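You operate a simulated robot arm through the tools that you are given. There is no shell and no other tool. Be economical: measure what you need, move in short steps, check, and stop when the job is done.

Carry out the task below with a simulated two-armed robot. There is one attempt and no reset: what you move stays moved.

JOB
Take the lid off the jar marked "nuts" on the top of the tyre bench and lay it down there. Put the red pad on the top of the workbench away on the top of the tool stand. Open the top trolley drawer, put the bearing on the top of the workbench away in the inside of the top trolley drawer and shut the drawer again. Press the red zero key three times. Open the top workbench drawer, take the black brake shoe and put it in the inside of the top workbench drawer and shut the drawer again. Take the socket with the largest size on its label from the top of the workbench and put it on top of the blue piston. Pull the middle trolley drawer open. The order is free.

Only the result counts: the job must be done as asked and must still hold three seconds after the hand-in. Knocking over, shifting, dropping, spilling or breaking anything else fails it. Lids that push on must go on centred and level and be pressed home; caps that screw on are set level and turned clockwise until they are tight.

ROBOT AND FRAMES
Two 7-joint arms with two-finger grippers on one trunk, on a base that drives. Base frame: it is fixed to the floor where the robot stands at the start and does not move with it; the origin is under the middle of the robot, x ahead of it, y to its left, z up; the surface under the hand at the start is at about z = 0.85. Readings come in m, rad, newtons and seconds.
The left shoulder is at the start at [0.07, 0.139, 1.246], the right one opposite. With the tool pointing down near the work surface each hand reaches from about 0.46 to 0.74 m from the robot's upright axis, wherever it stands, measured 20 degrees to its own side. Places, roughly: bearing (5x5x2 cm) [0.7, -1.5, 0.8]; black brake shoe (5x10x3 cm) [1, -2.8, 0.9]; blue piston (6x6x5 cm) [1, -3, 0.9]; inside of the top trolley drawer [-1.5, -2.7, 0.8]; inside of the top workbench drawer [1, -3.1, 0.7]; middle trolley drawer [-1.5, -2.7, 0.6]; red jar, white jar [0.5, 0, 0.75]; red pad (9x6x5 cm) [0.5, -1, 0.9]; red zero key [0.7, -2.7, 0.9]; socket [0.75, -3.25, 0.75]; top of the tool stand (20x20 cm) [-7.24, 1.56, 0.56]; top trolley drawer [-1.5, -2.7, 0.8]; top workbench drawer [0.9, -3.2, 0.7]. Payload 3.43 kg a hand.
Tool frame (each hand has its own): the origin (TCP) lies between the finger pads and is the grasp point; the fingertips stand 0.03 m ahead of it; z points along the fingers, y is the line along which they close. Largest opening 0.104 m; the body of the gripper starts 0.057 m behind the TCP.
Orientation is that of the tool frame in the base frame, as [roll, pitch, yaw] about the fixed x, y, z axes, in that order (R = Rz(yaw) Ry(pitch) Rx(roll)). With the fingers straight down and closing along the base's y, the tool's x points along the base's -x, its y along +y and its z along -z.

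CONTROLS
- The arms move only by the tool send_rows. It takes "left_motion", "right_motion" or both (then of equal length, played together; a hand with none holds still); each is a list of rows, each an object of numbers (a shift or turn left out is 0, a gripper value left out holds the last): "tx", "ty", "tz": the shift along the tool's x, y, z in m; "ax", "ay", "az": the turn, a rotation vector about the tool's x, y, z in rad; "grip": the closure, from 0 (fully open) to 1 (shut). In form: [{"tx": .., "ty": .., "tz": .., "ax": .., "ay": .., "az": .., "grip": ..}, ...]. A call has 1 to 8 rows; each row shifts and turns the commanded pose from where the row before left it, along the tool's axes as they then stand. A row lasts 0.2 s, in which the tool goes at most 0.05 m and 0.15 rad; a call with a longer step from one row to the next is refused whole, and so is a gripper value outside its range. A pose out of reach is approached as far as the arm can. The call stops where the force on the tool passes 40 N (or 10 N more than at its start, if that is more) or the arm is blocked; 0.2 s more then pass. Each finger travels about 0.045 m/s and halts on what it meets, pressing with about 35 N; the grip force reading is that of the motor and also rises with nothing between the fingers. The clock runs only during rows and for 0.2 s after the last one: add rows that do not move to give the fingers time. The reply holds the time, the measured pose of the TCP, the force on the tool along the base axes, the opening and the grip force, in the units named above and with some noise, with the torque about the TCP (base axes, N m) and any sound that the robot's microphone picked up, and new pictures: "pictures" is both (left out), scene, wrist or none (wrist: the cameras of the hands that moved).
- Cameras (640 x 400 px; columns grow to the right, rows downward): "scene" is now at [0.1267, -0.0248, 1.4453]; the picture's right is [-0.27, -0.96, 0.00], its down [-0.76, 0.21, -0.62] and it looks along [0.59, -0.17, -0.79] (base axes); focal length 249 px, centre (320, 200). "left" rides on the left gripper at [0.067, -0.018, -0.09] in its tool frame; the picture's right is [0.25, 0.97, 0.00], its down [-0.73, 0.19, -0.66] and it looks along [-0.64, 0.17, 0.75] (tool axes); focal length 218 px, centre (320, 200). "right" rides on the right gripper at [0.067, 0.018, -0.09] in its tool frame; the picture's right is [-0.25, 0.97, 0.00], its down [-0.73, -0.19, -0.66] and it looks along [-0.64, -0.17, 0.75] (tool axes); focal length 218 px, centre (320, 200).
- move_column(by): slides the trunk up (or, below 0, down) by that many m; the arms and the scene camera ride with it, the base frame stays. It gives what a move gives, with no picture.
- base_move(legs): drives the robot by 1 to 6 legs, each [ahead, left, turn to the left] in m, m and rad, along the robot's own axes; the way and the turn of a leg run together, so that a leg with both is an arc; at most 1.5 m and 3.142 rad a leg. The arms and the cameras ride along, it lands a little off, and it stops where it bumps. It gives what a move gives, and a new picture of the scene camera.
- aim_head(pan, tilt): turns the head with the scene camera to pan (to the left, within 1.501 rad either way) and tilt (down, from -0.506 to 1.204), counted from straight ahead of the robot. It gives what a move gives, and a new picture of the scene camera.
- measure_at(camera, pixels): for up to 12 pixels [column, row] of the newest picture of that camera ("zoom" is the newest enlarged one), the place [x, y, z] in the base frame of the surface seen there, good to about 0.002 m, but the place of the scene camera against the robot may be out by one fixed shift of up to 0.012 m in any direction. The clock stands still meanwhile.
- zoom(camera, box): a new picture of the part [left, top, right, bottom] of that camera's present view, enlarged. The clock stands still meanwhile.
- sign_off(): hands the job in; it is judged then, once.

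Go step by step. Measure first, check grasps and placings, and put right what went wrong. The budget is 145 turns and 260 pictures, counting those below and the enlarged ones. Unless the task says otherwise, let go and move clear before handing in, and close with one line.

The tools are called after "Emit:" by a JSON object that holds its "method" and its "body". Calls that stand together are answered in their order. send_rows: Moves the arms, as the interface text tells. Its arguments: {"type":"object","properties":{"left_motion":{"type":"array","items":{"type":"object","properties":{"tx":{"type":"number"},"ty":{"type":"number"},"tz":{"type":"number"},"ax":{"type":"number"},"ay":{"type":"number"},"az":{"type":"number"},"grip":{"type":"number"}}}},"right_motion":{"type":"array","items":{"type":"object","properties":{"tx":{"type":"number"},"ty":{"type":"number"},"tz":{"type":"number"},"ax":{"type":"number"},"ay":{"type":"number"},"az":{"type":"number"},"grip":{"type":"number"}}}},"pictures":{"type":"string","enum":["both","scene","wrist","none"]}},"required":[]} The other tools are called the same way: move_column (by) slides the trunk up or down; base_move (legs) drives the base; aim_head (pan, tilt) turns the head that bears the scene camera; measure_at (camera, pixels) gives the place of the surface under pixels of a picture; zoom (camera, box) takes an enlarged picture of a part of a camera's view; sign_off () hands the job in.

At the start:

```text
t: 0.0
left_eef_pos: [0.5018, 0.1078, 1.1859]
left_orientation: [3.141, 0.002, -3.141]
left_force: [0.8, -0.4, -0.1]
left_moment: [0.01, 0.01, -0.02]
left_opening: 0.1041
left_grip_force: 0.0
right_eef_pos: [0.3841, -0.2267, 1.1858]
right_orientation: [-3.141, -0.001, -3.141]
right_force: [-0.5, -0.3, -0.2]
right_moment: [0.0, -0.01, 0.02]
right_opening: 0.1041
right_grip_force: 0.0
trunk travel left (down, up): [-0.741, 0.199]
robot x, y, heading: [-0.0035, -0.0009, 0.002]
head pan, tilt: [-0.276, 0.906]
```

scene: 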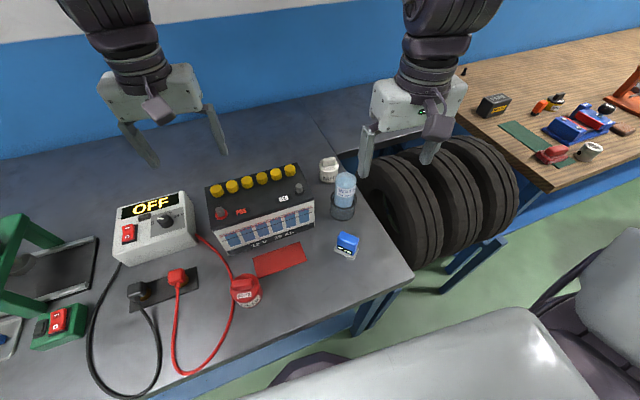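
right: 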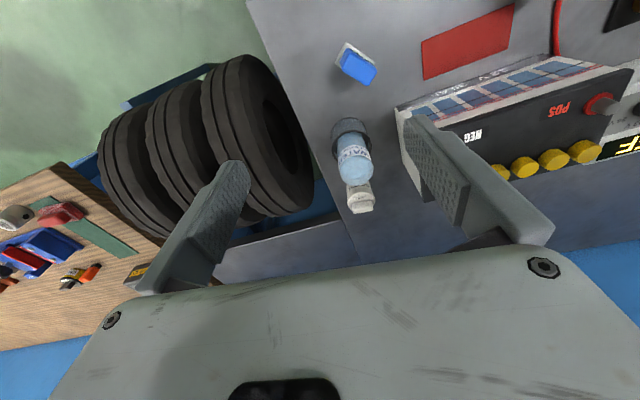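
left: 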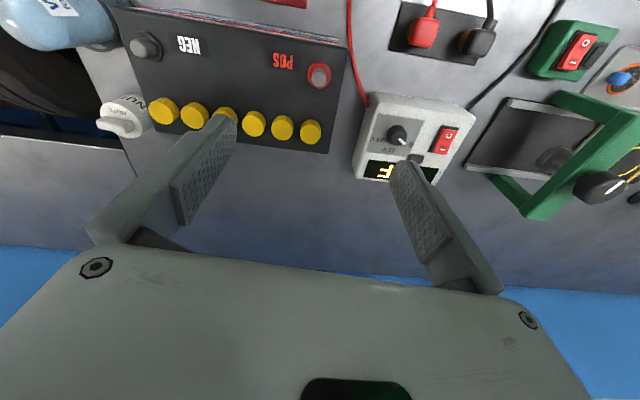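

The scene picture shows a red jar near (245,290) and a white one near (328,168), whose label seems to read "NUTS". I'll zoom on both and measure.

Emit:
{"method": "zoom", "body": {"camera": "scene", "box": [200, 140, 400, 320]}}

Emit:
{"method": "zoom", "body": {"camera": "left", "box": [60, 60, 220, 160]}}

Emit:
{"method": "measure_at", "body": {"camera": "scene", "pixels": [[328, 162], [328, 180], [245, 285], [245, 300], [345, 190], [300, 188], [552, 155], [590, 152], [347, 243]]}}

```text
2.22 times, centred on (300, 230) of scene
```

zoom: 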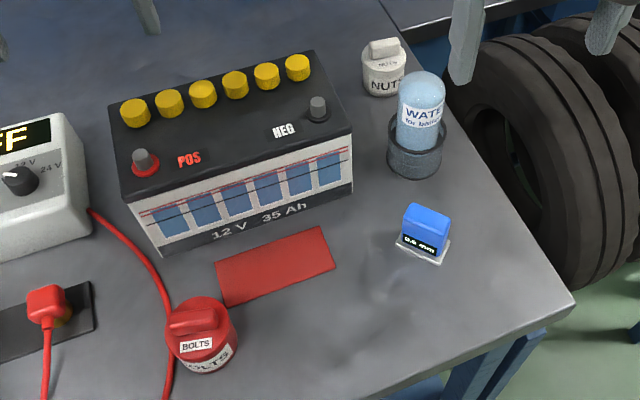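

```text
4.00 times, centred on (140, 110) of left
```

zoom: 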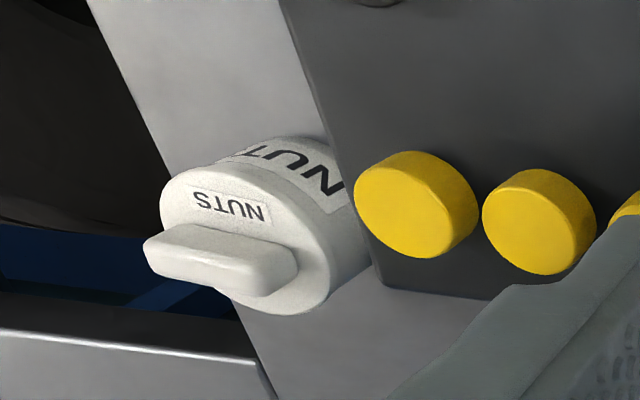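

```text
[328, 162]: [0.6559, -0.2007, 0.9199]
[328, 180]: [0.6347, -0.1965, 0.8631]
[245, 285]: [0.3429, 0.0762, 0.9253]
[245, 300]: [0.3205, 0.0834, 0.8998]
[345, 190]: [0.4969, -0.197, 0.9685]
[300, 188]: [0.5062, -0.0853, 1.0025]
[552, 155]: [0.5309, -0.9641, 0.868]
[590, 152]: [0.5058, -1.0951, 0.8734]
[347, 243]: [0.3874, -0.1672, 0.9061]
```

The white jar at scene (328,168) is "NUTS", with a bar knob on its lid. I'll measure the knob with the left wrist camera, which has no fixed shift.

Emit:
{"method": "measure_at", "body": {"camera": "zoom", "pixels": [[155, 245], [285, 260], [220, 250], [180, 195], [230, 205], [320, 260], [320, 210], [300, 150], [430, 185], [130, 100]]}}

Emit:
{"method": "zoom", "body": {"camera": "right", "box": [300, 100, 440, 230]}}

Emit:
{"method": "zoom", "body": {"camera": "scene", "box": [300, 140, 380, 220]}}

```text
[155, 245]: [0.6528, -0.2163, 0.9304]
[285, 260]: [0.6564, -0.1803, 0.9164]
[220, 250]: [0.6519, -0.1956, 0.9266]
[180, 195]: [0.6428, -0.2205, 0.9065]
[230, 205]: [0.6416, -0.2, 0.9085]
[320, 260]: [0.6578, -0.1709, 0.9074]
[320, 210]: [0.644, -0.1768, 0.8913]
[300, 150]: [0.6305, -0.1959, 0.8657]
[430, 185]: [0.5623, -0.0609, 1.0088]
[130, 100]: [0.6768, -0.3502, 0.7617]
```

```text
3.08 times, centred on (370, 165) of right
```

zoom: 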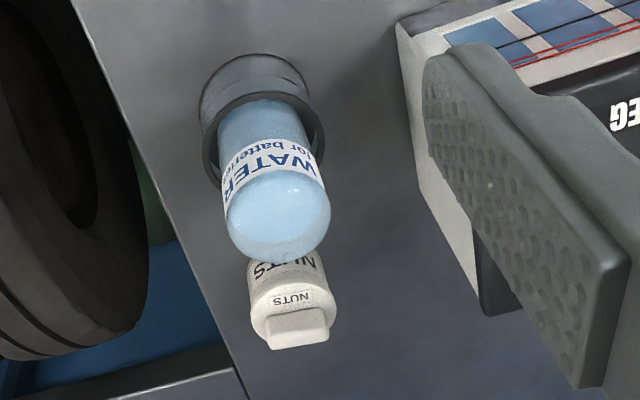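

```text
5.00 times, centred on (340, 180) of scene
```

zoom: 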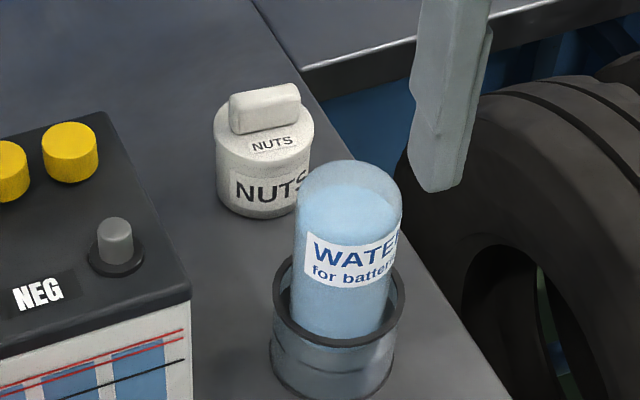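

The knob bar runs along y, centred about (0.655,-0.198), with its top at z≈0.93 and the lid top at 0.907. I'll shift the right hand over it high up, then turn it 90° so it closes along x, and check the battery and bench geometry.

Emit:
{"method": "send_rows", "body": {"right_motion": [{"tx": -0.045, "ty": 0.005}, {"tx": -0.045, "ty": 0.005}, {"tx": -0.045, "ty": 0.005}, {"tx": -0.045, "ty": 0.005}, {"tx": -0.045, "ty": 0.005}, {"tx": -0.045, "ty": 0.004}, {"az": 0.14}, {"az": 0.15}], "pictures": "none"}}

Emit:
{"method": "send_rows", "body": {"right_motion": [{"az": 0.15}, {"az": 0.15}, {"az": 0.15}, {"az": 0.15}, {"az": 0.15}, {"az": 0.15}, {"az": 0.15}, {"az": 0.15}]}}

Emit:
{"method": "measure_at", "body": {"camera": "scene", "pixels": [[300, 164], [309, 205], [215, 190], [260, 150], [200, 160], [345, 155], [318, 180], [338, 180]]}}

```text
t: 1.8
left_eef_pos: [0.5027, 0.1086, 1.1849]
left_orientation: [-3.14, -0.002, 3.139]
left_force: [-0.6, -0.3, 1.1]
left_moment: [0.02, -0.03, -0.02]
left_opening: 0.1041
left_grip_force: 0.0
right_eef_pos: [0.5446, -0.2709, 1.1324]
right_orientation: [3.138, 0.002, 2.851]
right_force: [-0.5, 0.5, 0.6]
right_moment: [0.02, -0.02, 0.02]
right_opening: 0.1038
right_grip_force: 0.1
right hand out of reach, approached as far as the arm can: row 3, 4, 5, 6
trunk travel left (down, up): [-0.741, 0.199]
robot x, y, heading: [0.0062, 0.0016, -0.001]
head pan, tilt: [-0.276, 0.906]
```

```text
t: 3.6
left_eef_pos: [0.5019, 0.1074, 1.1844]
left_orientation: [3.139, -0.002, 3.141]
left_force: [-0.1, -0.4, 0.9]
left_moment: [-0.01, -0.03, -0.01]
left_opening: 0.104
left_grip_force: 0.2
right_eef_pos: [0.5433, -0.51, 1.1595]
right_orientation: [-3.14, -0.003, 1.65]
right_force: [-0.5, -0.6, -1.0]
right_moment: [0.04, 0.0, 0.01]
right_opening: 0.104
right_grip_force: 0.1
right hand out of reach, approached as far as the arm can: row 3, 4, 5, 6, 7, 8
trunk travel left (down, up): [-0.741, 0.199]
robot x, y, heading: [0.0006, -0.0022, 0.003]
head pan, tilt: [-0.276, 0.906]
```

scene: 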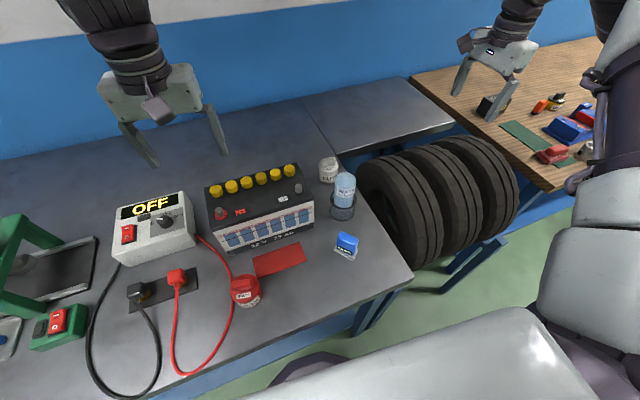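
right: 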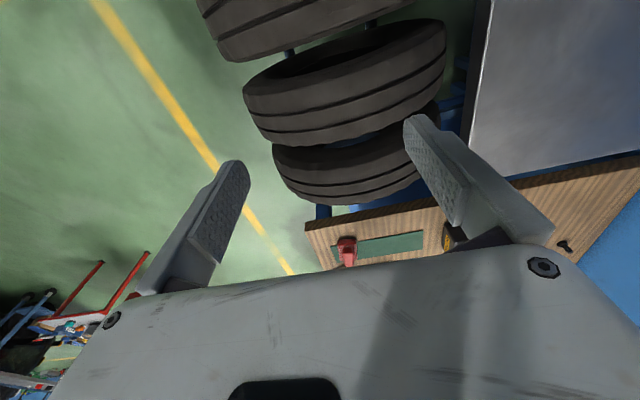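

```text
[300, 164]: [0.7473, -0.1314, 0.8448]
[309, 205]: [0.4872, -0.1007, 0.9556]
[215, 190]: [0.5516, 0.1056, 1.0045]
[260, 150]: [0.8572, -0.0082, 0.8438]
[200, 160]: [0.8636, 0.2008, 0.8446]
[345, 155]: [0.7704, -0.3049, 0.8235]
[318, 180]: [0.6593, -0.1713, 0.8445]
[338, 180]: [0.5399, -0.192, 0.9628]
```

The pose was out of reach at that height, so the hand drifted to (0.543,-0.51), though the yaw now suits the knob. I'll see how the command relates to the measured pose with a careful step back toward the robot.

Emit:
{"method": "send_rows", "body": {"right_motion": [{"ty": -0.045}, {"ty": -0.045}], "pictures": "none"}}

```text
t: 4.2
left_eef_pos: [0.5022, 0.1078, 1.1853]
left_orientation: [3.141, -0.002, 3.141]
left_force: [0.5, -0.8, -0.2]
left_moment: [0.01, 0.02, -0.02]
left_opening: 0.1039
left_grip_force: 0.0
right_eef_pos: [0.5368, -0.5137, 1.1619]
right_orientation: [-3.14, -0.002, 1.655]
right_force: [0.1, -0.5, -0.4]
right_moment: [-0.01, 0.03, -0.03]
right_opening: 0.1041
right_grip_force: 0.0
right hand out of reach, approached as far as the arm can: row 1, 2
trunk travel left (down, up): [-0.741, 0.199]
robot x, y, heading: [0.0011, -0.0028, -0.005]
head pan, tilt: [-0.276, 0.906]
```

The commanded pose seems to keep its own track, now about (0.565,-0.198). I'll keep drawing it back until the arm follows.

Emit:
{"method": "send_rows", "body": {"right_motion": [{"ty": -0.045}, {"ty": -0.045}, {"ty": -0.045, "tz": 0.03}, {"ty": -0.045, "tz": 0.03}], "pictures": "none"}}

```text
refused: row 3 steps farther than a row can; nothing moved
```

Emit:
{"method": "send_rows", "body": {"right_motion": [{"ty": -0.045}, {"ty": -0.045}, {"ty": -0.045}, {"tz": 0.03}], "pictures": "none"}}

```text
t: 5.2
left_eef_pos: [0.5014, 0.108, 1.185]
left_orientation: [3.14, -0.003, 3.141]
left_force: [0.5, 1.0, 0.7]
left_moment: [0.03, 0.0, -0.01]
left_opening: 0.1039
left_grip_force: 0.1
right_eef_pos: [0.5413, -0.5189, 1.1356]
right_orientation: [-3.138, -0.003, 1.652]
right_force: [0.1, 0.2, -0.2]
right_moment: [0.03, 0.01, 0.01]
right_opening: 0.104
right_grip_force: 0.1
right hand out of reach, approached as far as the arm can: row 1, 2, 3, 4
trunk travel left (down, up): [-0.741, 0.199]
robot x, y, heading: [-0.0006, -0.0002, -0.002]
head pan, tilt: [-0.276, 0.906]
```

The z follows but x and y do not, so a joint is probably at its limit with this turn. I'll unwind the yaw to get the arm back.

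Emit:
{"method": "send_rows", "body": {"right_motion": [{"az": -0.15}, {"az": -0.15}, {"az": -0.15}, {"az": -0.15}, {"az": -0.15}, {"az": -0.15}, {"az": -0.15}, {"az": -0.15}], "pictures": "none"}}

```text
t: 7.0
left_eef_pos: [0.5009, 0.1087, 1.1863]
left_orientation: [-3.141, -0.002, 3.141]
left_force: [0.7, -0.4, 0.0]
left_moment: [0.01, -0.04, 0.0]
left_opening: 0.1038
left_grip_force: 0.0
right_eef_pos: [0.5394, -0.5176, 1.1364]
right_orientation: [-3.141, 0.0, 2.854]
right_force: [-0.8, 0.0, 0.1]
right_moment: [0.02, -0.03, -0.01]
right_opening: 0.1036
right_grip_force: 0.1
trunk travel left (down, up): [-0.741, 0.199]
robot x, y, heading: [0.0047, 0.0014, 0.001]
head pan, tilt: [-0.276, 0.906]
```

The arm follows again, and each call starts from the reached pose. I'll bring the hand back to about (0.42,-0.25) with yaw π.

Emit:
{"method": "send_rows", "body": {"right_motion": [{"az": -0.14}, {"az": -0.145}, {"tx": 0.02, "ty": 0.045}, {"tx": 0.02, "ty": 0.045}, {"tx": 0.02, "ty": 0.045}, {"tx": 0.02, "ty": 0.045}, {"tx": 0.02, "ty": 0.045}, {"tx": 0.02, "ty": 0.045}], "pictures": "none"}}

Emit:
{"method": "move_column", "body": {"by": -0.1}}

Emit:
{"method": "send_rows", "body": {"right_motion": [{"az": -0.15}, {"az": -0.15}, {"az": -0.15}, {"az": -0.15}, {"az": -0.15}, {"az": -0.15}, {"az": -0.15}, {"az": -0.15}], "pictures": "scene"}}

```text
t: 8.8
left_eef_pos: [0.5014, 0.1112, 1.1863]
left_orientation: [-3.139, 0.0, -3.141]
left_force: [-0.2, -0.2, 0.5]
left_moment: [-0.05, 0.04, -0.04]
left_opening: 0.104
left_grip_force: 0.1
right_eef_pos: [0.4204, -0.248, 1.1387]
right_orientation: [-3.141, 0.003, 3.136]
right_force: [0.1, 1.0, 1.2]
right_moment: [-0.04, 0.02, 0.01]
right_opening: 0.1038
right_grip_force: 0.1
trunk travel left (down, up): [-0.741, 0.199]
robot x, y, heading: [-0.002, 0.0012, -0.001]
head pan, tilt: [-0.276, 0.906]
```

```text
t: 10.1
left_eef_pos: [0.5027, 0.1094, 1.0863]
left_orientation: [-3.141, 0.0, -3.141]
left_force: [0.6, -0.8, -0.5]
left_moment: [0.04, 0.01, -0.01]
left_opening: 0.1037
left_grip_force: 0.0
right_eef_pos: [0.4213, -0.2499, 1.0389]
right_orientation: [-3.141, 0.002, 3.137]
right_force: [0.1, 0.0, 0.4]
right_moment: [0.01, 0.02, 0.01]
right_opening: 0.104
right_grip_force: 0.0
trunk travel left (down, up): [-0.641, 0.299]
robot x, y, heading: [-0.0009, -0.0006, -0.002]
head pan, tilt: [-0.276, 0.906]
```

```text
t: 11.9
left_eef_pos: [0.5024, 0.1088, 1.0849]
left_orientation: [-3.141, -0.001, 3.142]
left_force: [1.0, -0.2, 0.1]
left_moment: [0.02, -0.03, 0.01]
left_opening: 0.1039
left_grip_force: 0.1
right_eef_pos: [0.4224, -0.2502, 1.0388]
right_orientation: [3.141, 0.0, -1.946]
right_force: [0.4, 0.7, -0.3]
right_moment: [-0.01, 0.03, -0.01]
right_opening: 0.104
right_grip_force: 0.0
trunk travel left (down, up): [-0.641, 0.299]
robot x, y, heading: [-0.0014, 0.0011, -0.004]
head pan, tilt: [-0.276, 0.906]
```

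scene: 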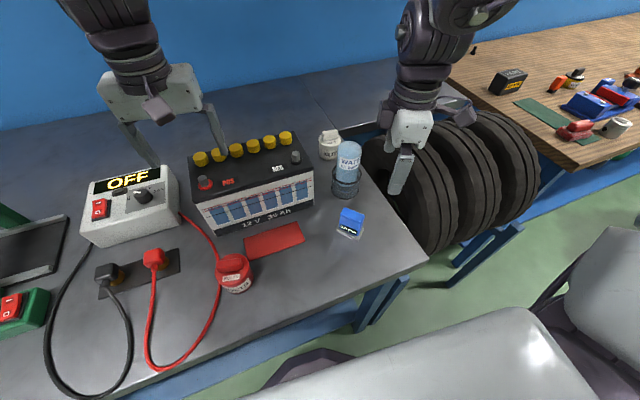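

The opposite turn works cleanly. I'll finish turning to yaw -1.571 and move ahead to x≈0.655 along y=-0.25, clear of the water bottle.

Emit:
{"method": "send_rows", "body": {"right_motion": [{"az": -0.14}, {"az": -0.14}, {"az": -0.095}, {"ty": -0.047}, {"ty": -0.047}, {"ty": -0.047}, {"ty": -0.047}, {"ty": -0.045}], "pictures": "both"}}

```text
t: 13.7
left_eef_pos: [0.5027, 0.1089, 1.0843]
left_orientation: [3.141, -0.004, -3.141]
left_force: [-1.1, 0.2, -0.4]
left_moment: [0.03, 0.04, -0.02]
left_opening: 0.1044
left_grip_force: 0.1
right_eef_pos: [0.5659, -0.2915, 1.0079]
right_orientation: [-3.137, 0.003, -1.573]
right_force: [-0.8, 0.0, 0.3]
right_moment: [-0.02, 0.02, 0.03]
right_opening: 0.1039
right_grip_force: 0.1
right hand out of reach, approached as far as the arm can: row 6, 7, 8
trunk travel left (down, up): [-0.641, 0.299]
robot x, y, heading: [-0.0031, -0.0039, 0.001]
head pan, tilt: [-0.276, 0.906]
```

scene: 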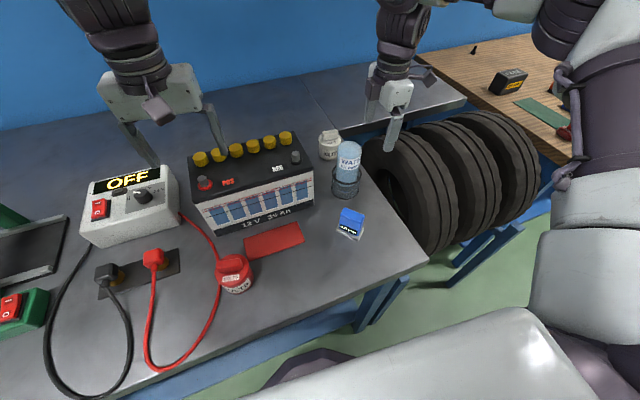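
right: 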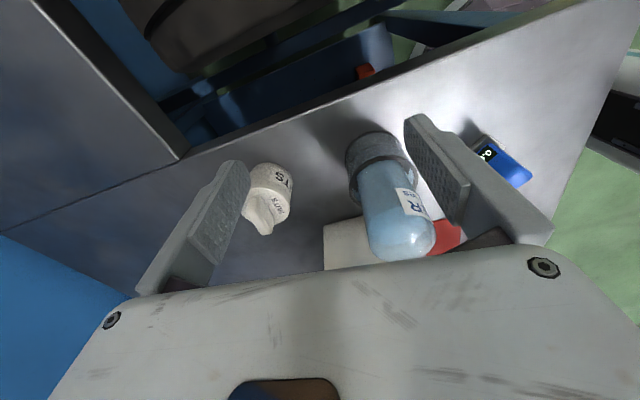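

The wrist is high relative to the shoulder, which costs reach. I'll raise the trunk so that the hand works lower, then go on.

Emit:
{"method": "move_column", "body": {"by": 0.15}}

Emit:
{"method": "send_rows", "body": {"right_motion": [{"tz": 0.045}, {"tz": 0.045}, {"tz": 0.04}, {"tz": 0.03}, {"ty": -0.045}, {"ty": -0.045}, {"tx": -0.045}, {"tx": -0.045}], "pictures": "both"}}

```text
t: 15.5
left_eef_pos: [0.5008, 0.109, 1.2346]
left_orientation: [3.141, 0.0, -3.141]
left_force: [0.1, -1.1, 0.5]
left_moment: [-0.02, 0.03, 0.0]
left_opening: 0.104
left_grip_force: 0.1
right_eef_pos: [0.5649, -0.2912, 1.1584]
right_orientation: [-3.138, 0.001, -1.573]
right_force: [-0.5, -0.1, -1.2]
right_moment: [-0.03, 0.01, 0.0]
right_opening: 0.1039
right_grip_force: 0.1
trunk travel left (down, up): [-0.791, 0.149]
robot x, y, heading: [0.0017, 0.0023, -0.001]
head pan, tilt: [-0.276, 0.906]
```

```text
t: 17.3
left_eef_pos: [0.5008, 0.1099, 1.2363]
left_orientation: [-3.139, 0.001, -3.14]
left_force: [-0.7, -0.4, 0.3]
left_moment: [-0.02, -0.02, 0.01]
left_opening: 0.1041
left_grip_force: 0.0
right_eef_pos: [0.5427, -0.2545, 1.0575]
right_orientation: [-3.134, 0.004, -1.573]
right_force: [-0.6, 0.4, 0.2]
right_moment: [-0.02, -0.01, 0.01]
right_opening: 0.104
right_grip_force: 0.1
right hand out of reach, approached as far as the arm can: row 3, 4, 5, 6, 7, 8
trunk travel left (down, up): [-0.791, 0.149]
robot x, y, heading: [0.0028, 0.0037, 0.003]
head pan, tilt: [-0.276, 0.906]
```

scene: 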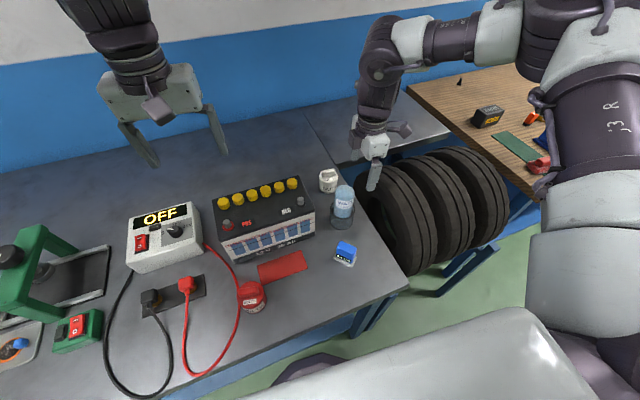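
right: 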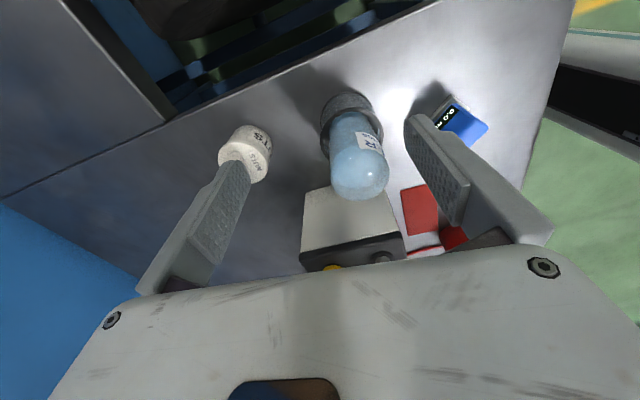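

Turning to ±90° hits arm limits here. Instead I'll keep the yaw near π and grip the 4 cm bar by its ends along y, where the battery leaves room. First I'll unwind the turn.

Emit:
{"method": "send_rows", "body": {"right_motion": [{"az": 0.15}, {"az": 0.15}, {"az": 0.15}, {"az": 0.15}, {"az": 0.15}, {"az": 0.15}, {"az": 0.15}, {"az": 0.15}], "pictures": "none"}}

Emit:
{"method": "send_rows", "body": {"right_motion": [{"az": 0.15}, {"az": 0.15}, {"az": 0.07}], "pictures": "none"}}

Emit:
{"method": "send_rows", "body": {"right_motion": [{"tx": -0.045}, {"tx": -0.045}], "pictures": "both"}}

```text
t: 19.1
left_eef_pos: [0.5017, 0.1093, 1.2369]
left_orientation: [-3.14, -0.001, -3.14]
left_force: [0.0, 0.6, 0.4]
left_moment: [-0.01, -0.03, -0.02]
left_opening: 0.1039
left_grip_force: 0.1
right_eef_pos: [0.5426, -0.2584, 1.0546]
right_orientation: [3.141, 0.004, -2.777]
right_force: [0.7, -0.9, -0.1]
right_moment: [0.02, 0.0, -0.01]
right_opening: 0.1039
right_grip_force: 0.0
trunk travel left (down, up): [-0.791, 0.149]
robot x, y, heading: [-0.0023, -0.0025, -0.002]
head pan, tilt: [-0.276, 0.906]
```

```text
t: 19.9
left_eef_pos: [0.5018, 0.1103, 1.235]
left_orientation: [3.141, 0.0, 3.141]
left_force: [-0.7, -0.3, -0.4]
left_moment: [0.03, -0.04, 0.02]
left_opening: 0.1041
left_grip_force: 0.0
right_eef_pos: [0.5425, -0.2592, 1.0568]
right_orientation: [3.14, 0.003, 3.141]
right_force: [-0.2, -0.2, -0.5]
right_moment: [-0.01, 0.01, 0.02]
right_opening: 0.1036
right_grip_force: 0.2
trunk travel left (down, up): [-0.791, 0.149]
robot x, y, heading: [-0.0005, -0.0013, -0.004]
head pan, tilt: [-0.276, 0.906]
```

```text
t: 20.5
left_eef_pos: [0.5013, 0.1089, 1.236]
left_orientation: [3.14, 0.001, -3.141]
left_force: [0.1, -0.1, -0.2]
left_moment: [0.0, 0.01, 0.02]
left_opening: 0.104
left_grip_force: 0.1
right_eef_pos: [0.5715, -0.2946, 1.0737]
right_orientation: [3.137, 0.008, -3.142]
right_force: [-1.4, 0.3, -0.1]
right_moment: [0.01, 0.01, -0.01]
right_opening: 0.1038
right_grip_force: 0.1
right hand out of reach, approached as far as the arm can: row 1, 2
trunk travel left (down, up): [-0.791, 0.149]
robot x, y, heading: [-0.0002, -0.0018, 0.0]
head pan, tilt: [-0.276, 0.906]
```

scene: 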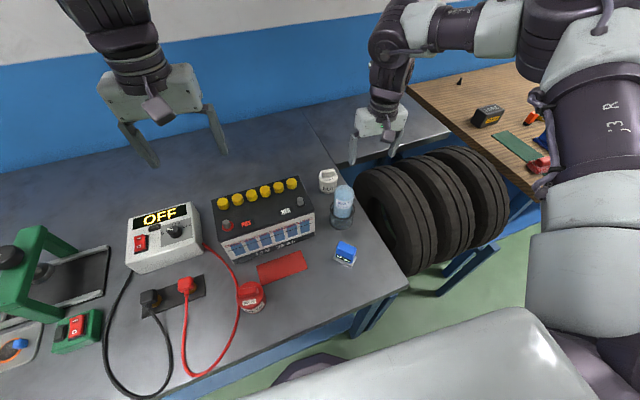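
right: 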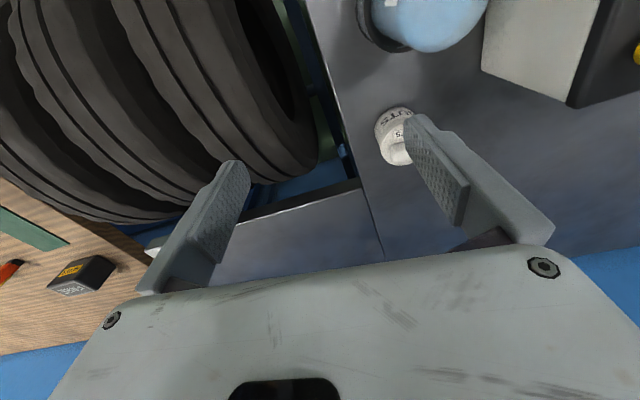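

Reach grows as the hand goes lower against the shoulder. I'll raise the trunk by 0.14 and lower the hand at y≈-0.29, clear of everything.

Emit:
{"method": "move_column", "body": {"by": 0.14}}

Emit:
{"method": "send_rows", "body": {"right_motion": [{"tz": 0.045}, {"tz": 0.045}, {"tz": 0.045}, {"tz": 0.045}, {"tx": -0.04}, {"tx": -0.04}], "pictures": "wrist"}}

```text
t: 22.1
left_eef_pos: [0.5011, 0.1097, 1.3753]
left_orientation: [-3.141, 0.0, 3.142]
left_force: [-0.3, -0.2, 0.1]
left_moment: [0.01, 0.01, 0.02]
left_opening: 0.1036
left_grip_force: 0.1
right_eef_pos: [0.5707, -0.2925, 1.2133]
right_orientation: [3.139, 0.007, -3.141]
right_force: [-0.5, 0.5, 0.3]
right_moment: [0.01, -0.01, 0.0]
right_opening: 0.1042
right_grip_force: 0.0
trunk travel left (down, up): [-0.931, 0.009]
robot x, y, heading: [0.0009, -0.0038, -0.003]
head pan, tilt: [-0.276, 0.906]
```

```text
t: 23.6
left_eef_pos: [0.502, 0.1102, 1.3759]
left_orientation: [3.14, -0.002, 3.141]
left_force: [-0.3, -0.9, -0.5]
left_moment: [0.0, 0.02, 0.06]
left_opening: 0.1039
left_grip_force: 0.0
right_eef_pos: [0.5528, -0.3404, 1.1284]
right_orientation: [3.138, 0.007, -3.14]
right_force: [-0.4, 0.4, 0.9]
right_moment: [0.02, 0.0, -0.01]
right_opening: 0.104
right_grip_force: 0.0
right hand out of reach, approached as far as the arm can: row 1, 2, 3, 4, 5, 6
trunk travel left (down, up): [-0.931, 0.009]
robot x, y, heading: [-0.0005, -0.0009, -0.002]
head pan, tilt: [-0.276, 0.906]
```

right: 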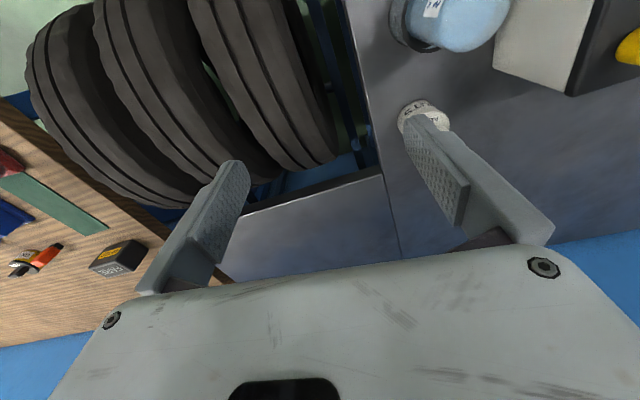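

Lowering is refused too, so the elbow has ended in a poor posture after the ±90° turns. I'll take the hand back toward its start pose relative to the trunk and look at the arm.

Emit:
{"method": "send_rows", "body": {"right_motion": [{"tx": 0.022, "ty": 0.014, "tz": -0.03}, {"tx": 0.022, "ty": 0.014, "tz": -0.03}, {"tx": 0.022, "ty": 0.014, "tz": -0.03}, {"tx": 0.022, "ty": 0.014, "tz": -0.03}, {"tx": 0.022, "ty": 0.014, "tz": -0.03}, {"tx": 0.022, "ty": 0.014, "tz": -0.03}, {"tx": 0.022, "ty": 0.014, "tz": -0.03}, {"tx": 0.016, "ty": 0.014, "tz": -0.03}], "pictures": "none"}}

Emit:
{"method": "aim_head", "body": {"pan": -0.6, "tilt": 0.3}}

Emit:
{"method": "aim_head", "body": {"pan": 0.6, "tilt": 0.3}}

```text
t: 25.4
left_eef_pos: [0.4994, 0.1099, 1.3752]
left_orientation: [-3.141, 0.002, 3.141]
left_force: [0.1, -0.3, 0.0]
left_moment: [-0.03, 0.0, 0.01]
left_opening: 0.1039
left_grip_force: 0.1
right_eef_pos: [0.3758, -0.2324, 1.3712]
right_orientation: [3.138, 0.005, -3.139]
right_force: [0.1, -0.2, 0.6]
right_moment: [-0.03, -0.01, 0.01]
right_opening: 0.104
right_grip_force: 0.1
trunk travel left (down, up): [-0.931, 0.009]
robot x, y, heading: [0.0008, -0.0031, 0.004]
head pan, tilt: [-0.276, 0.906]
```

```text
t: 26.4
left_eef_pos: [0.5019, 0.1088, 1.375]
left_orientation: [3.141, 0.0, 3.141]
left_force: [0.1, 0.2, -0.2]
left_moment: [-0.01, -0.03, -0.02]
left_opening: 0.1039
left_grip_force: 0.1
right_eef_pos: [0.3784, -0.2327, 1.3698]
right_orientation: [3.138, 0.006, -3.14]
right_force: [0.8, -0.3, -0.1]
right_moment: [0.01, 0.0, -0.01]
right_opening: 0.1041
right_grip_force: 0.1
trunk travel left (down, up): [-0.931, 0.009]
robot x, y, heading: [0.0005, -0.0028, 0.002]
head pan, tilt: [-0.6, 0.3]
```

scene: 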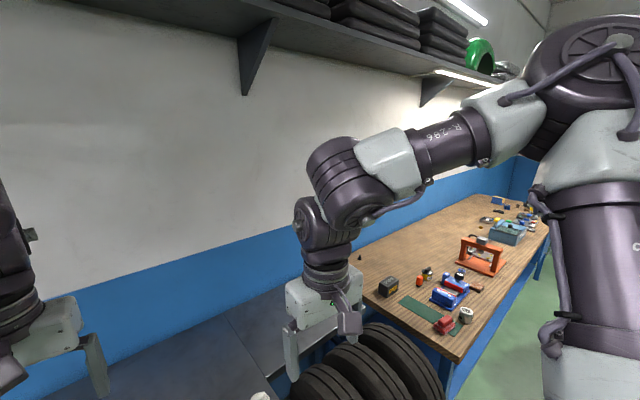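

```text
t: 27.8
left_eef_pos: [0.5014, 0.1083, 1.377]
left_orientation: [-3.141, -0.001, -3.141]
left_force: [0.1, -0.6, 1.0]
left_moment: [0.03, 0.0, -0.02]
left_opening: 0.104
left_grip_force: 0.1
right_eef_pos: [0.3775, -0.2337, 1.37]
right_orientation: [3.138, 0.006, -3.141]
right_force: [-0.4, -0.1, 0.0]
right_moment: [0.02, 0.0, -0.02]
right_opening: 0.104
right_grip_force: 0.1
trunk travel left (down, up): [-0.931, 0.009]
robot x, y, heading: [0.0019, 0.0008, 0.003]
head pan, tilt: [0.6, 0.3]
```

scene: 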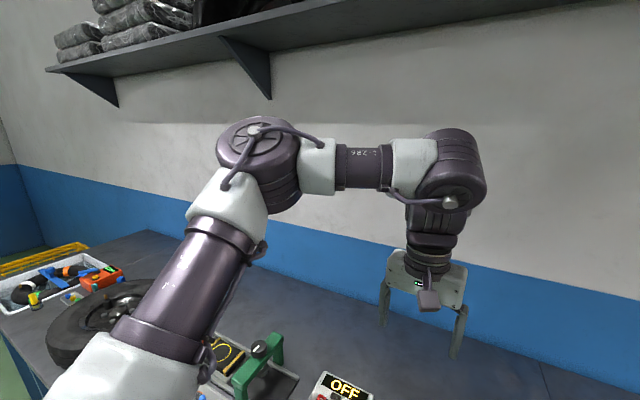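

The right elbow is raised and folded outward. I'll try to lower the hand first, close in at y≈-0.30, and see whether it follows.

Emit:
{"method": "send_rows", "body": {"right_motion": [{"ty": -0.02, "tz": 0.045}, {"ty": -0.02, "tz": 0.045}, {"ty": -0.02, "tz": 0.045}, {"ty": -0.01, "tz": 0.045}, {"tz": 0.045}, {"tz": 0.045}, {"tz": 0.045}], "pictures": "none"}}

Emit:
{"method": "aim_head", "body": {"pan": -0.5, "tilt": 0.6}}

```text
t: 29.4
left_eef_pos: [0.5025, 0.1089, 1.3739]
left_orientation: [-3.142, -0.002, -3.141]
left_force: [0.2, 0.4, 0.0]
left_moment: [-0.02, 0.0, -0.02]
left_opening: 0.1042
left_grip_force: 0.0
right_eef_pos: [0.3833, -0.2998, 1.054]
right_orientation: [3.138, 0.006, 3.141]
right_force: [-0.2, -0.3, -0.6]
right_moment: [0.02, -0.01, -0.03]
right_opening: 0.104
right_grip_force: 0.1
trunk travel left (down, up): [-0.931, 0.009]
robot x, y, heading: [-0.0027, 0.0021, 0.005]
head pan, tilt: [0.6, 0.3]
```

```text
t: 30.7
left_eef_pos: [0.5028, 0.1093, 1.3746]
left_orientation: [3.141, 0.0, 3.141]
left_force: [0.0, -1.0, -0.4]
left_moment: [0.01, 0.01, -0.02]
left_opening: 0.1041
left_grip_force: 0.1
right_eef_pos: [0.381, -0.3002, 1.0545]
right_orientation: [3.137, 0.007, -3.14]
right_force: [-1.0, 0.4, -1.1]
right_moment: [0.0, 0.02, -0.01]
right_opening: 0.1042
right_grip_force: 0.0
trunk travel left (down, up): [-0.931, 0.009]
robot x, y, heading: [0.0004, 0.0002, -0.0]
head pan, tilt: [-0.499, 0.6]
```

scene: 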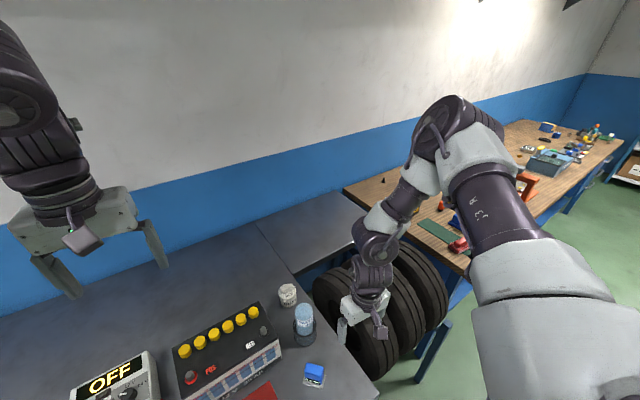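

The hand followed to (0.382,-0.30,1.054) with a sensible elbow. I'll now extend at this height along y=-0.30.

Emit:
{"method": "send_rows", "body": {"right_motion": [{"tx": -0.045}, {"tx": -0.045}, {"tx": -0.045}, {"tx": -0.045}, {"tx": -0.045}, {"tx": -0.03}], "pictures": "both"}}

```text
t: 32.1
left_eef_pos: [0.5015, 0.1083, 1.3764]
left_orientation: [3.141, 0.0, 3.14]
left_force: [0.1, -0.2, -0.2]
left_moment: [0.01, 0.04, 0.03]
left_opening: 0.1041
left_grip_force: 0.1
right_eef_pos: [0.5602, -0.339, 1.1431]
right_orientation: [3.137, 0.006, 3.141]
right_force: [0.3, -0.4, -0.3]
right_moment: [0.04, 0.02, 0.01]
right_opening: 0.104
right_grip_force: 0.1
right hand out of reach, approached as far as the arm can: row 1, 2, 3, 4, 5, 6
trunk travel left (down, up): [-0.931, 0.009]
robot x, y, heading: [-0.0035, 0.0019, 0.003]
head pan, tilt: [-0.499, 0.6]
```

scene: 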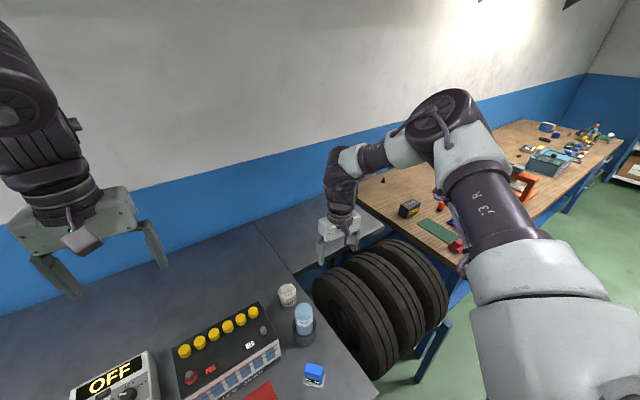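
right: 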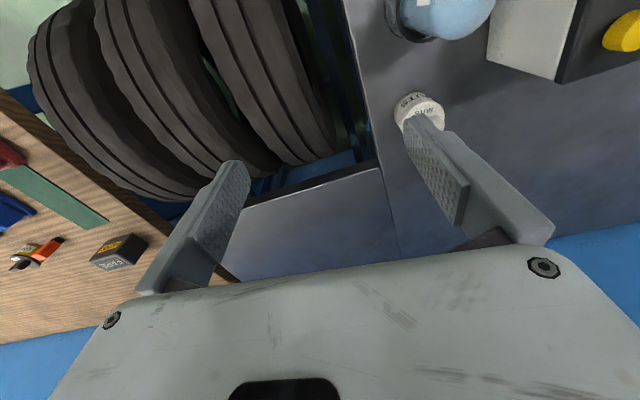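

The hand swung upward as it went out, so a shoulder joint seems stuck. I'll go back in, swing the hand outward to the right and then come forward, to free the elbow.

Emit:
{"method": "send_rows", "body": {"right_motion": [{"tx": 0.045}, {"tx": 0.045}, {"tx": 0.045}, {"tx": 0.04}, {"ty": -0.045}, {"ty": -0.045}, {"ty": -0.045}, {"ty": -0.045}], "pictures": "none"}}

Emit:
{"method": "send_rows", "body": {"right_motion": [{"tx": -0.03}, {"tx": -0.03}, {"tx": -0.03}], "pictures": "none"}}

Emit:
{"method": "aim_head", "body": {"pan": -0.7, "tilt": 0.4}}

```text
t: 33.9
left_eef_pos: [0.5005, 0.1068, 1.3758]
left_orientation: [3.14, -0.001, 3.141]
left_force: [-0.4, 0.0, 1.2]
left_moment: [0.03, -0.01, -0.01]
left_opening: 0.104
left_grip_force: 0.1
right_eef_pos: [0.3818, -0.5231, 1.1402]
right_orientation: [3.137, 0.006, 3.14]
right_force: [-0.2, -0.5, 0.2]
right_moment: [-0.03, -0.02, -0.02]
right_opening: 0.1041
right_grip_force: 0.1
trunk travel left (down, up): [-0.931, 0.009]
robot x, y, heading: [-0.0025, -0.0017, 0.001]
head pan, tilt: [-0.499, 0.6]
```

```text
t: 34.7
left_eef_pos: [0.503, 0.1091, 1.3747]
left_orientation: [-3.141, 0.0, 3.141]
left_force: [-0.4, 0.3, 0.6]
left_moment: [0.03, 0.05, 0.03]
left_opening: 0.1041
left_grip_force: 0.0
right_eef_pos: [0.4743, -0.5209, 1.1386]
right_orientation: [3.138, 0.005, 3.141]
right_force: [0.0, 0.0, -0.4]
right_moment: [0.02, 0.03, 0.0]
right_opening: 0.1041
right_grip_force: 0.0
trunk travel left (down, up): [-0.931, 0.009]
robot x, y, heading: [0.002, 0.0014, 0.0]
head pan, tilt: [-0.499, 0.6]
```

```text
t: 35.4
left_eef_pos: [0.502, 0.1083, 1.3756]
left_orientation: [-3.141, -0.001, 3.14]
left_force: [-0.2, 0.7, 0.1]
left_moment: [-0.01, 0.02, 0.0]
left_opening: 0.1039
left_grip_force: 0.1
right_eef_pos: [0.4731, -0.5209, 1.1391]
right_orientation: [3.139, 0.007, -3.141]
right_force: [-0.1, 0.0, -0.3]
right_moment: [0.0, 0.0, 0.0]
right_opening: 0.1039
right_grip_force: 0.2
trunk travel left (down, up): [-0.931, 0.009]
robot x, y, heading: [-0.0009, 0.0017, -0.003]
head pan, tilt: [-0.7, 0.4]
```

scene: 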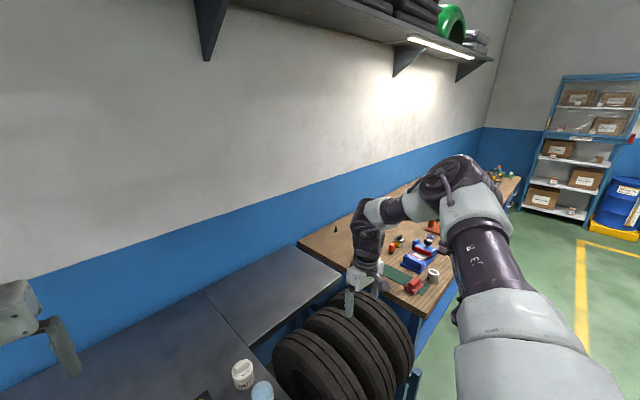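

At y=-0.52 the arm goes forward freely (r≈0.70), so it works well further to its own side. I'll turn the robot left by 0.35 rad so the jar falls in that sector.

Emit:
{"method": "base_move", "body": {"legs": [[0, 0, 0.35]]}}

Emit:
{"method": "send_rows", "body": {"right_motion": [{"az": 0.15}, {"az": 0.15}, {"az": 0.05}], "pictures": "both"}}

```text
t: 36.9
left_eef_pos: [0.4349, 0.2719, 1.3752]
left_orientation: [3.139, 0.001, -2.793]
left_force: [-0.7, -0.6, -0.6]
left_moment: [0.0, 0.01, 0.01]
left_opening: 0.1041
left_grip_force: 0.0
right_eef_pos: [0.6235, -0.3293, 1.138]
right_orientation: [3.137, 0.008, -2.793]
right_force: [-0.1, -0.7, -0.2]
right_moment: [0.04, 0.01, -0.01]
right_opening: 0.1039
right_grip_force: 0.1
trunk travel left (down, up): [-0.931, 0.009]
robot x, y, heading: [-0.0028, -0.0014, 0.347]
head pan, tilt: [-0.7, 0.4]
```

scene: 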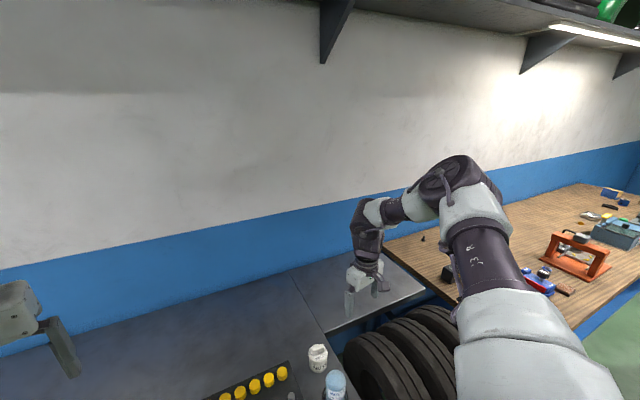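

```text
t: 37.7
left_eef_pos: [0.4336, 0.2748, 1.375]
left_orientation: [-3.141, 0.0, -2.792]
left_force: [0.0, 0.3, -0.3]
left_moment: [-0.03, -0.01, 0.02]
left_opening: 0.104
left_grip_force: 0.0
right_eef_pos: [0.6231, -0.3274, 1.1384]
right_orientation: [3.136, 0.003, 3.14]
right_force: [-0.5, -0.6, 0.1]
right_moment: [-0.01, 0.02, 0.0]
right_opening: 0.104
right_grip_force: 0.1
trunk travel left (down, up): [-0.931, 0.009]
robot x, y, heading: [0.0001, -0.002, 0.348]
head pan, tilt: [-0.7, 0.4]
```

scene: 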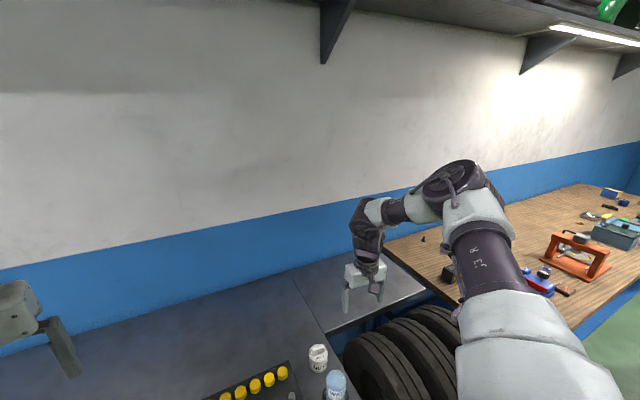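
right: 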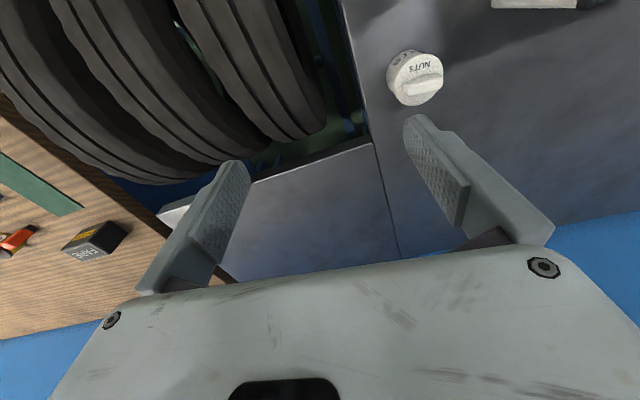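

The arm now reaches the area, and the right camera shows the lid at (413,80). I'll measure the knob there.

Emit:
{"method": "zoom", "body": {"camera": "right", "box": [365, 30, 465, 120]}}

Emit:
{"method": "measure_at", "body": {"camera": "right", "pixels": [[405, 91], [422, 86], [439, 80], [422, 92], [405, 80], [420, 99], [423, 76], [395, 75], [430, 130]]}}

```text
4.44 times, centred on (415, 75) of right
```

zoom: 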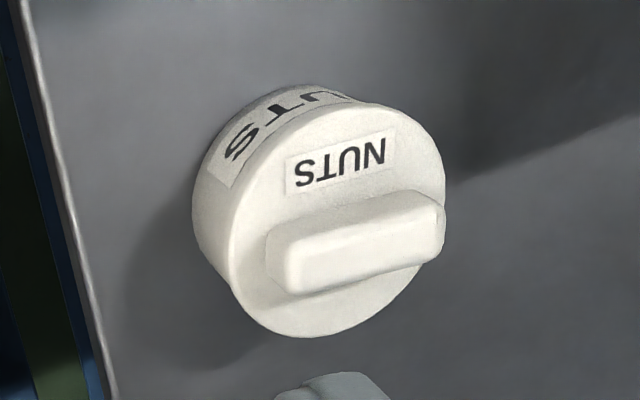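

```text
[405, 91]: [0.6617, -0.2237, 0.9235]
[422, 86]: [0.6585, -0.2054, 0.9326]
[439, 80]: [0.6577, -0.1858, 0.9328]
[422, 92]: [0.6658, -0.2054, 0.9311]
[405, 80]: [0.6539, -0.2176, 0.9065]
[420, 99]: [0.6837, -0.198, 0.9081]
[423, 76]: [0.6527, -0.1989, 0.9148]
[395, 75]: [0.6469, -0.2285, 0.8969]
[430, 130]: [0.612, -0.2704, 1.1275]
```

The knob centre is (0.661,-0.205) with its top at 0.932, and the lid face is at 0.907. I'll move above it and part way down.

Emit:
{"method": "send_rows", "body": {"right_motion": [{"tx": -0.013, "ty": 0.041}, {"tx": -0.013, "ty": 0.041}, {"tx": -0.012, "ty": 0.04}, {"tz": 0.045}, {"tz": 0.045}, {"tz": 0.045}, {}], "pictures": "wrist"}}

```text
t: 39.3
left_eef_pos: [0.4341, 0.2752, 1.3741]
left_orientation: [-3.14, 0.0, -2.792]
left_force: [-0.3, 0.3, 0.2]
left_moment: [-0.02, 0.0, 0.01]
left_opening: 0.1042
left_grip_force: 0.1
right_eef_pos: [0.6172, -0.2203, 1.0703]
right_orientation: [3.137, 0.005, 3.139]
right_force: [-0.6, -0.3, 0.2]
right_moment: [-0.01, -0.03, -0.01]
right_opening: 0.1038
right_grip_force: 0.0
right hand out of reach, approached as far as the arm can: row 4, 5, 6
trunk travel left (down, up): [-0.931, 0.009]
robot x, y, heading: [-0.0049, -0.0024, 0.351]
head pan, tilt: [-0.7, 0.4]
```

right: 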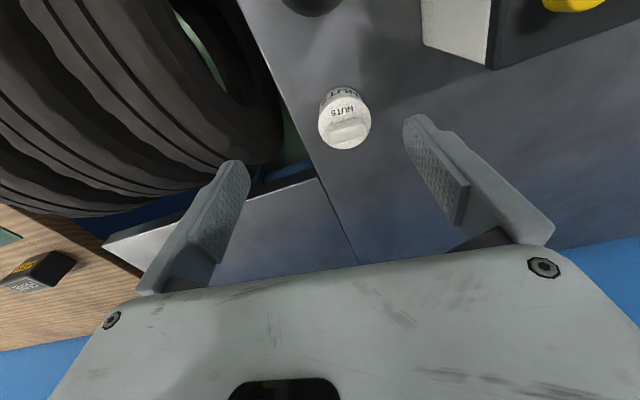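

The arm is at its reach limit going down, but it did reach the spot at its higher position. I'll go back up over the knob, then lower the trunk with the arm fixed.

Emit:
{"method": "send_rows", "body": {"right_motion": [{"tz": -0.034}, {"tz": -0.034}, {"tx": -0.022, "ty": 0.007}, {"tx": -0.022, "ty": 0.008}], "pictures": "none"}}

Emit:
{"method": "move_column", "body": {"by": -0.14}}

Emit:
{"method": "send_rows", "body": {"right_motion": [{}], "pictures": "wrist"}}

```text
t: 40.3
left_eef_pos: [0.4373, 0.2748, 1.3744]
left_orientation: [-3.141, -0.002, -2.793]
left_force: [0.3, 0.1, 0.1]
left_moment: [-0.04, 0.0, -0.02]
left_opening: 0.104
left_grip_force: 0.1
right_eef_pos: [0.6619, -0.2063, 1.1391]
right_orientation: [3.137, 0.002, 3.14]
right_force: [-0.3, 0.1, -0.3]
right_moment: [0.0, 0.0, 0.02]
right_opening: 0.1039
right_grip_force: 0.0
trunk travel left (down, up): [-0.931, 0.009]
robot x, y, heading: [0.0013, 0.0008, 0.349]
head pan, tilt: [-0.7, 0.4]
```

```text
t: 42.0
left_eef_pos: [0.4336, 0.2744, 1.2355]
left_orientation: [3.141, -0.001, -2.792]
left_force: [-0.2, -0.5, 0.5]
left_moment: [0.01, 0.03, 0.01]
left_opening: 0.1041
left_grip_force: 0.0
right_eef_pos: [0.6586, -0.2067, 1.0001]
right_orientation: [3.136, 0.004, 3.14]
right_force: [0.7, -0.1, 0.2]
right_moment: [-0.02, 0.02, -0.01]
right_opening: 0.104
right_grip_force: 0.0
trunk travel left (down, up): [-0.791, 0.149]
robot x, y, heading: [0.0023, 0.0003, 0.349]
head pan, tilt: [-0.7, 0.4]
```

```text
t: 42.4
left_eef_pos: [0.4337, 0.2737, 1.2366]
left_orientation: [3.141, 0.002, -2.793]
left_force: [-0.1, 0.0, 0.5]
left_moment: [0.0, 0.01, -0.03]
left_opening: 0.1038
left_grip_force: 0.1
right_eef_pos: [0.6593, -0.2065, 0.9996]
right_orientation: [3.137, 0.007, 3.141]
right_force: [0.2, 0.3, -0.1]
right_moment: [0.02, 0.01, 0.04]
right_opening: 0.1042
right_grip_force: 0.0
trunk travel left (down, up): [-0.791, 0.149]
robot x, y, heading: [0.0015, -0.0019, 0.35]
head pan, tilt: [-0.7, 0.4]
```

right: 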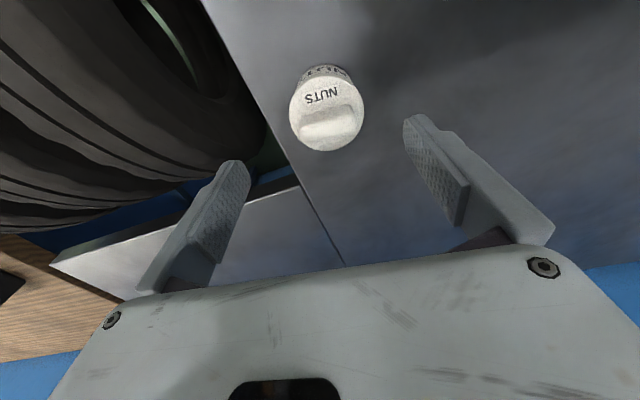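

The hand is straight above the knob (330,120), between the fingers. I'll lower the trunk 0.057 and close on the knob.

Emit:
{"method": "move_column", "body": {"by": -0.057}}

Emit:
{"method": "send_rows", "body": {"right_motion": [{"grip": 1}, {"grip": 1}, {"grip": 1}, {"grip": 1}, {"grip": 1}, {"grip": 1}], "pictures": "wrist"}}

```text
t: 43.3
left_eef_pos: [0.4332, 0.2746, 1.1789]
left_orientation: [-3.141, 0.001, -2.793]
left_force: [-0.5, 0.0, -0.6]
left_moment: [-0.01, -0.01, 0.0]
left_opening: 0.1044
left_grip_force: 0.1
right_eef_pos: [0.6603, -0.2069, 0.942]
right_orientation: [3.136, 0.005, -3.141]
right_force: [0.3, 0.0, -0.4]
right_moment: [0.01, -0.04, 0.02]
right_opening: 0.1042
right_grip_force: 0.0
trunk travel left (down, up): [-0.734, 0.206]
robot x, y, heading: [0.0039, -0.0009, 0.354]
head pan, tilt: [-0.7, 0.4]
```

```text
t: 44.7
left_eef_pos: [0.4337, 0.2737, 1.1784]
left_orientation: [3.141, -0.001, -2.794]
left_force: [-0.2, -0.1, 0.1]
left_moment: [0.0, 0.01, 0.0]
left_opening: 0.1041
left_grip_force: 0.0
right_eef_pos: [0.6597, -0.2075, 0.9417]
right_orientation: [3.137, 0.006, -3.141]
right_force: [0.1, -0.7, -0.4]
right_moment: [-0.02, 0.02, -0.02]
right_opening: 0.0425
right_grip_force: 35.2
trunk travel left (down, up): [-0.734, 0.206]
robot x, y, heading: [0.0014, 0.0022, 0.349]
head pan, tilt: [-0.7, 0.4]
heard: snap
```

right: 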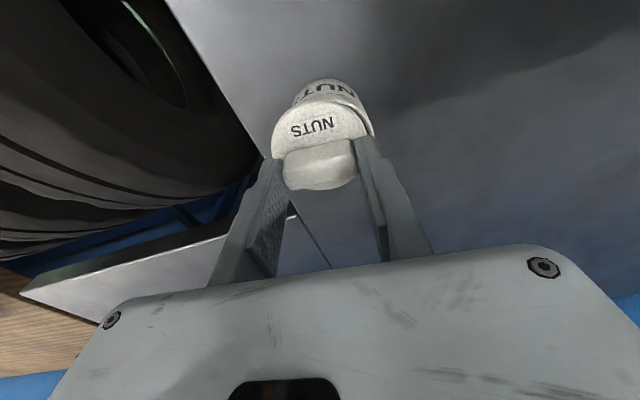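

The fingers hold the knob at 0.0425 m with 35 N, and a snap was heard, perhaps the lid popping loose. I'll lift slowly by a few cm and look.

Emit:
{"method": "send_rows", "body": {"right_motion": [{"tz": -0.008}, {"tz": -0.008}, {"tz": -0.012}, {"tz": -0.012}], "pictures": "wrist"}}

```text
t: 45.7
left_eef_pos: [0.4343, 0.2748, 1.18]
left_orientation: [3.14, -0.001, -2.794]
left_force: [-1.2, 0.5, 0.3]
left_moment: [-0.02, -0.03, 0.01]
left_opening: 0.1042
left_grip_force: 0.1
right_eef_pos: [0.6586, -0.2073, 0.9819]
right_orientation: [3.136, 0.003, -3.141]
right_force: [0.2, 0.7, -0.7]
right_moment: [-0.04, 0.0, -0.02]
right_opening: 0.0426
right_grip_force: 35.3
trunk travel left (down, up): [-0.734, 0.206]
robot x, y, heading: [0.0005, -0.0007, 0.353]
head pan, tilt: [-0.7, 0.4]
```

right: 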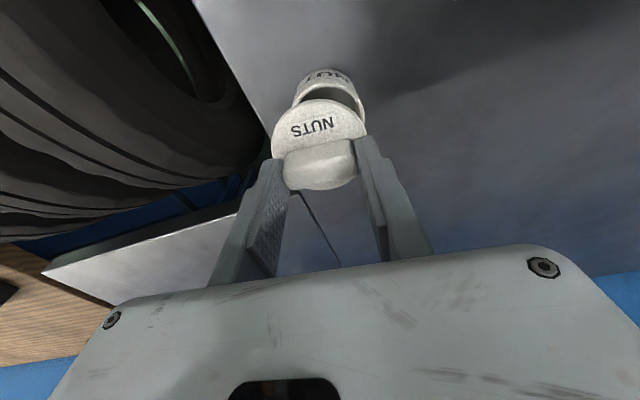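

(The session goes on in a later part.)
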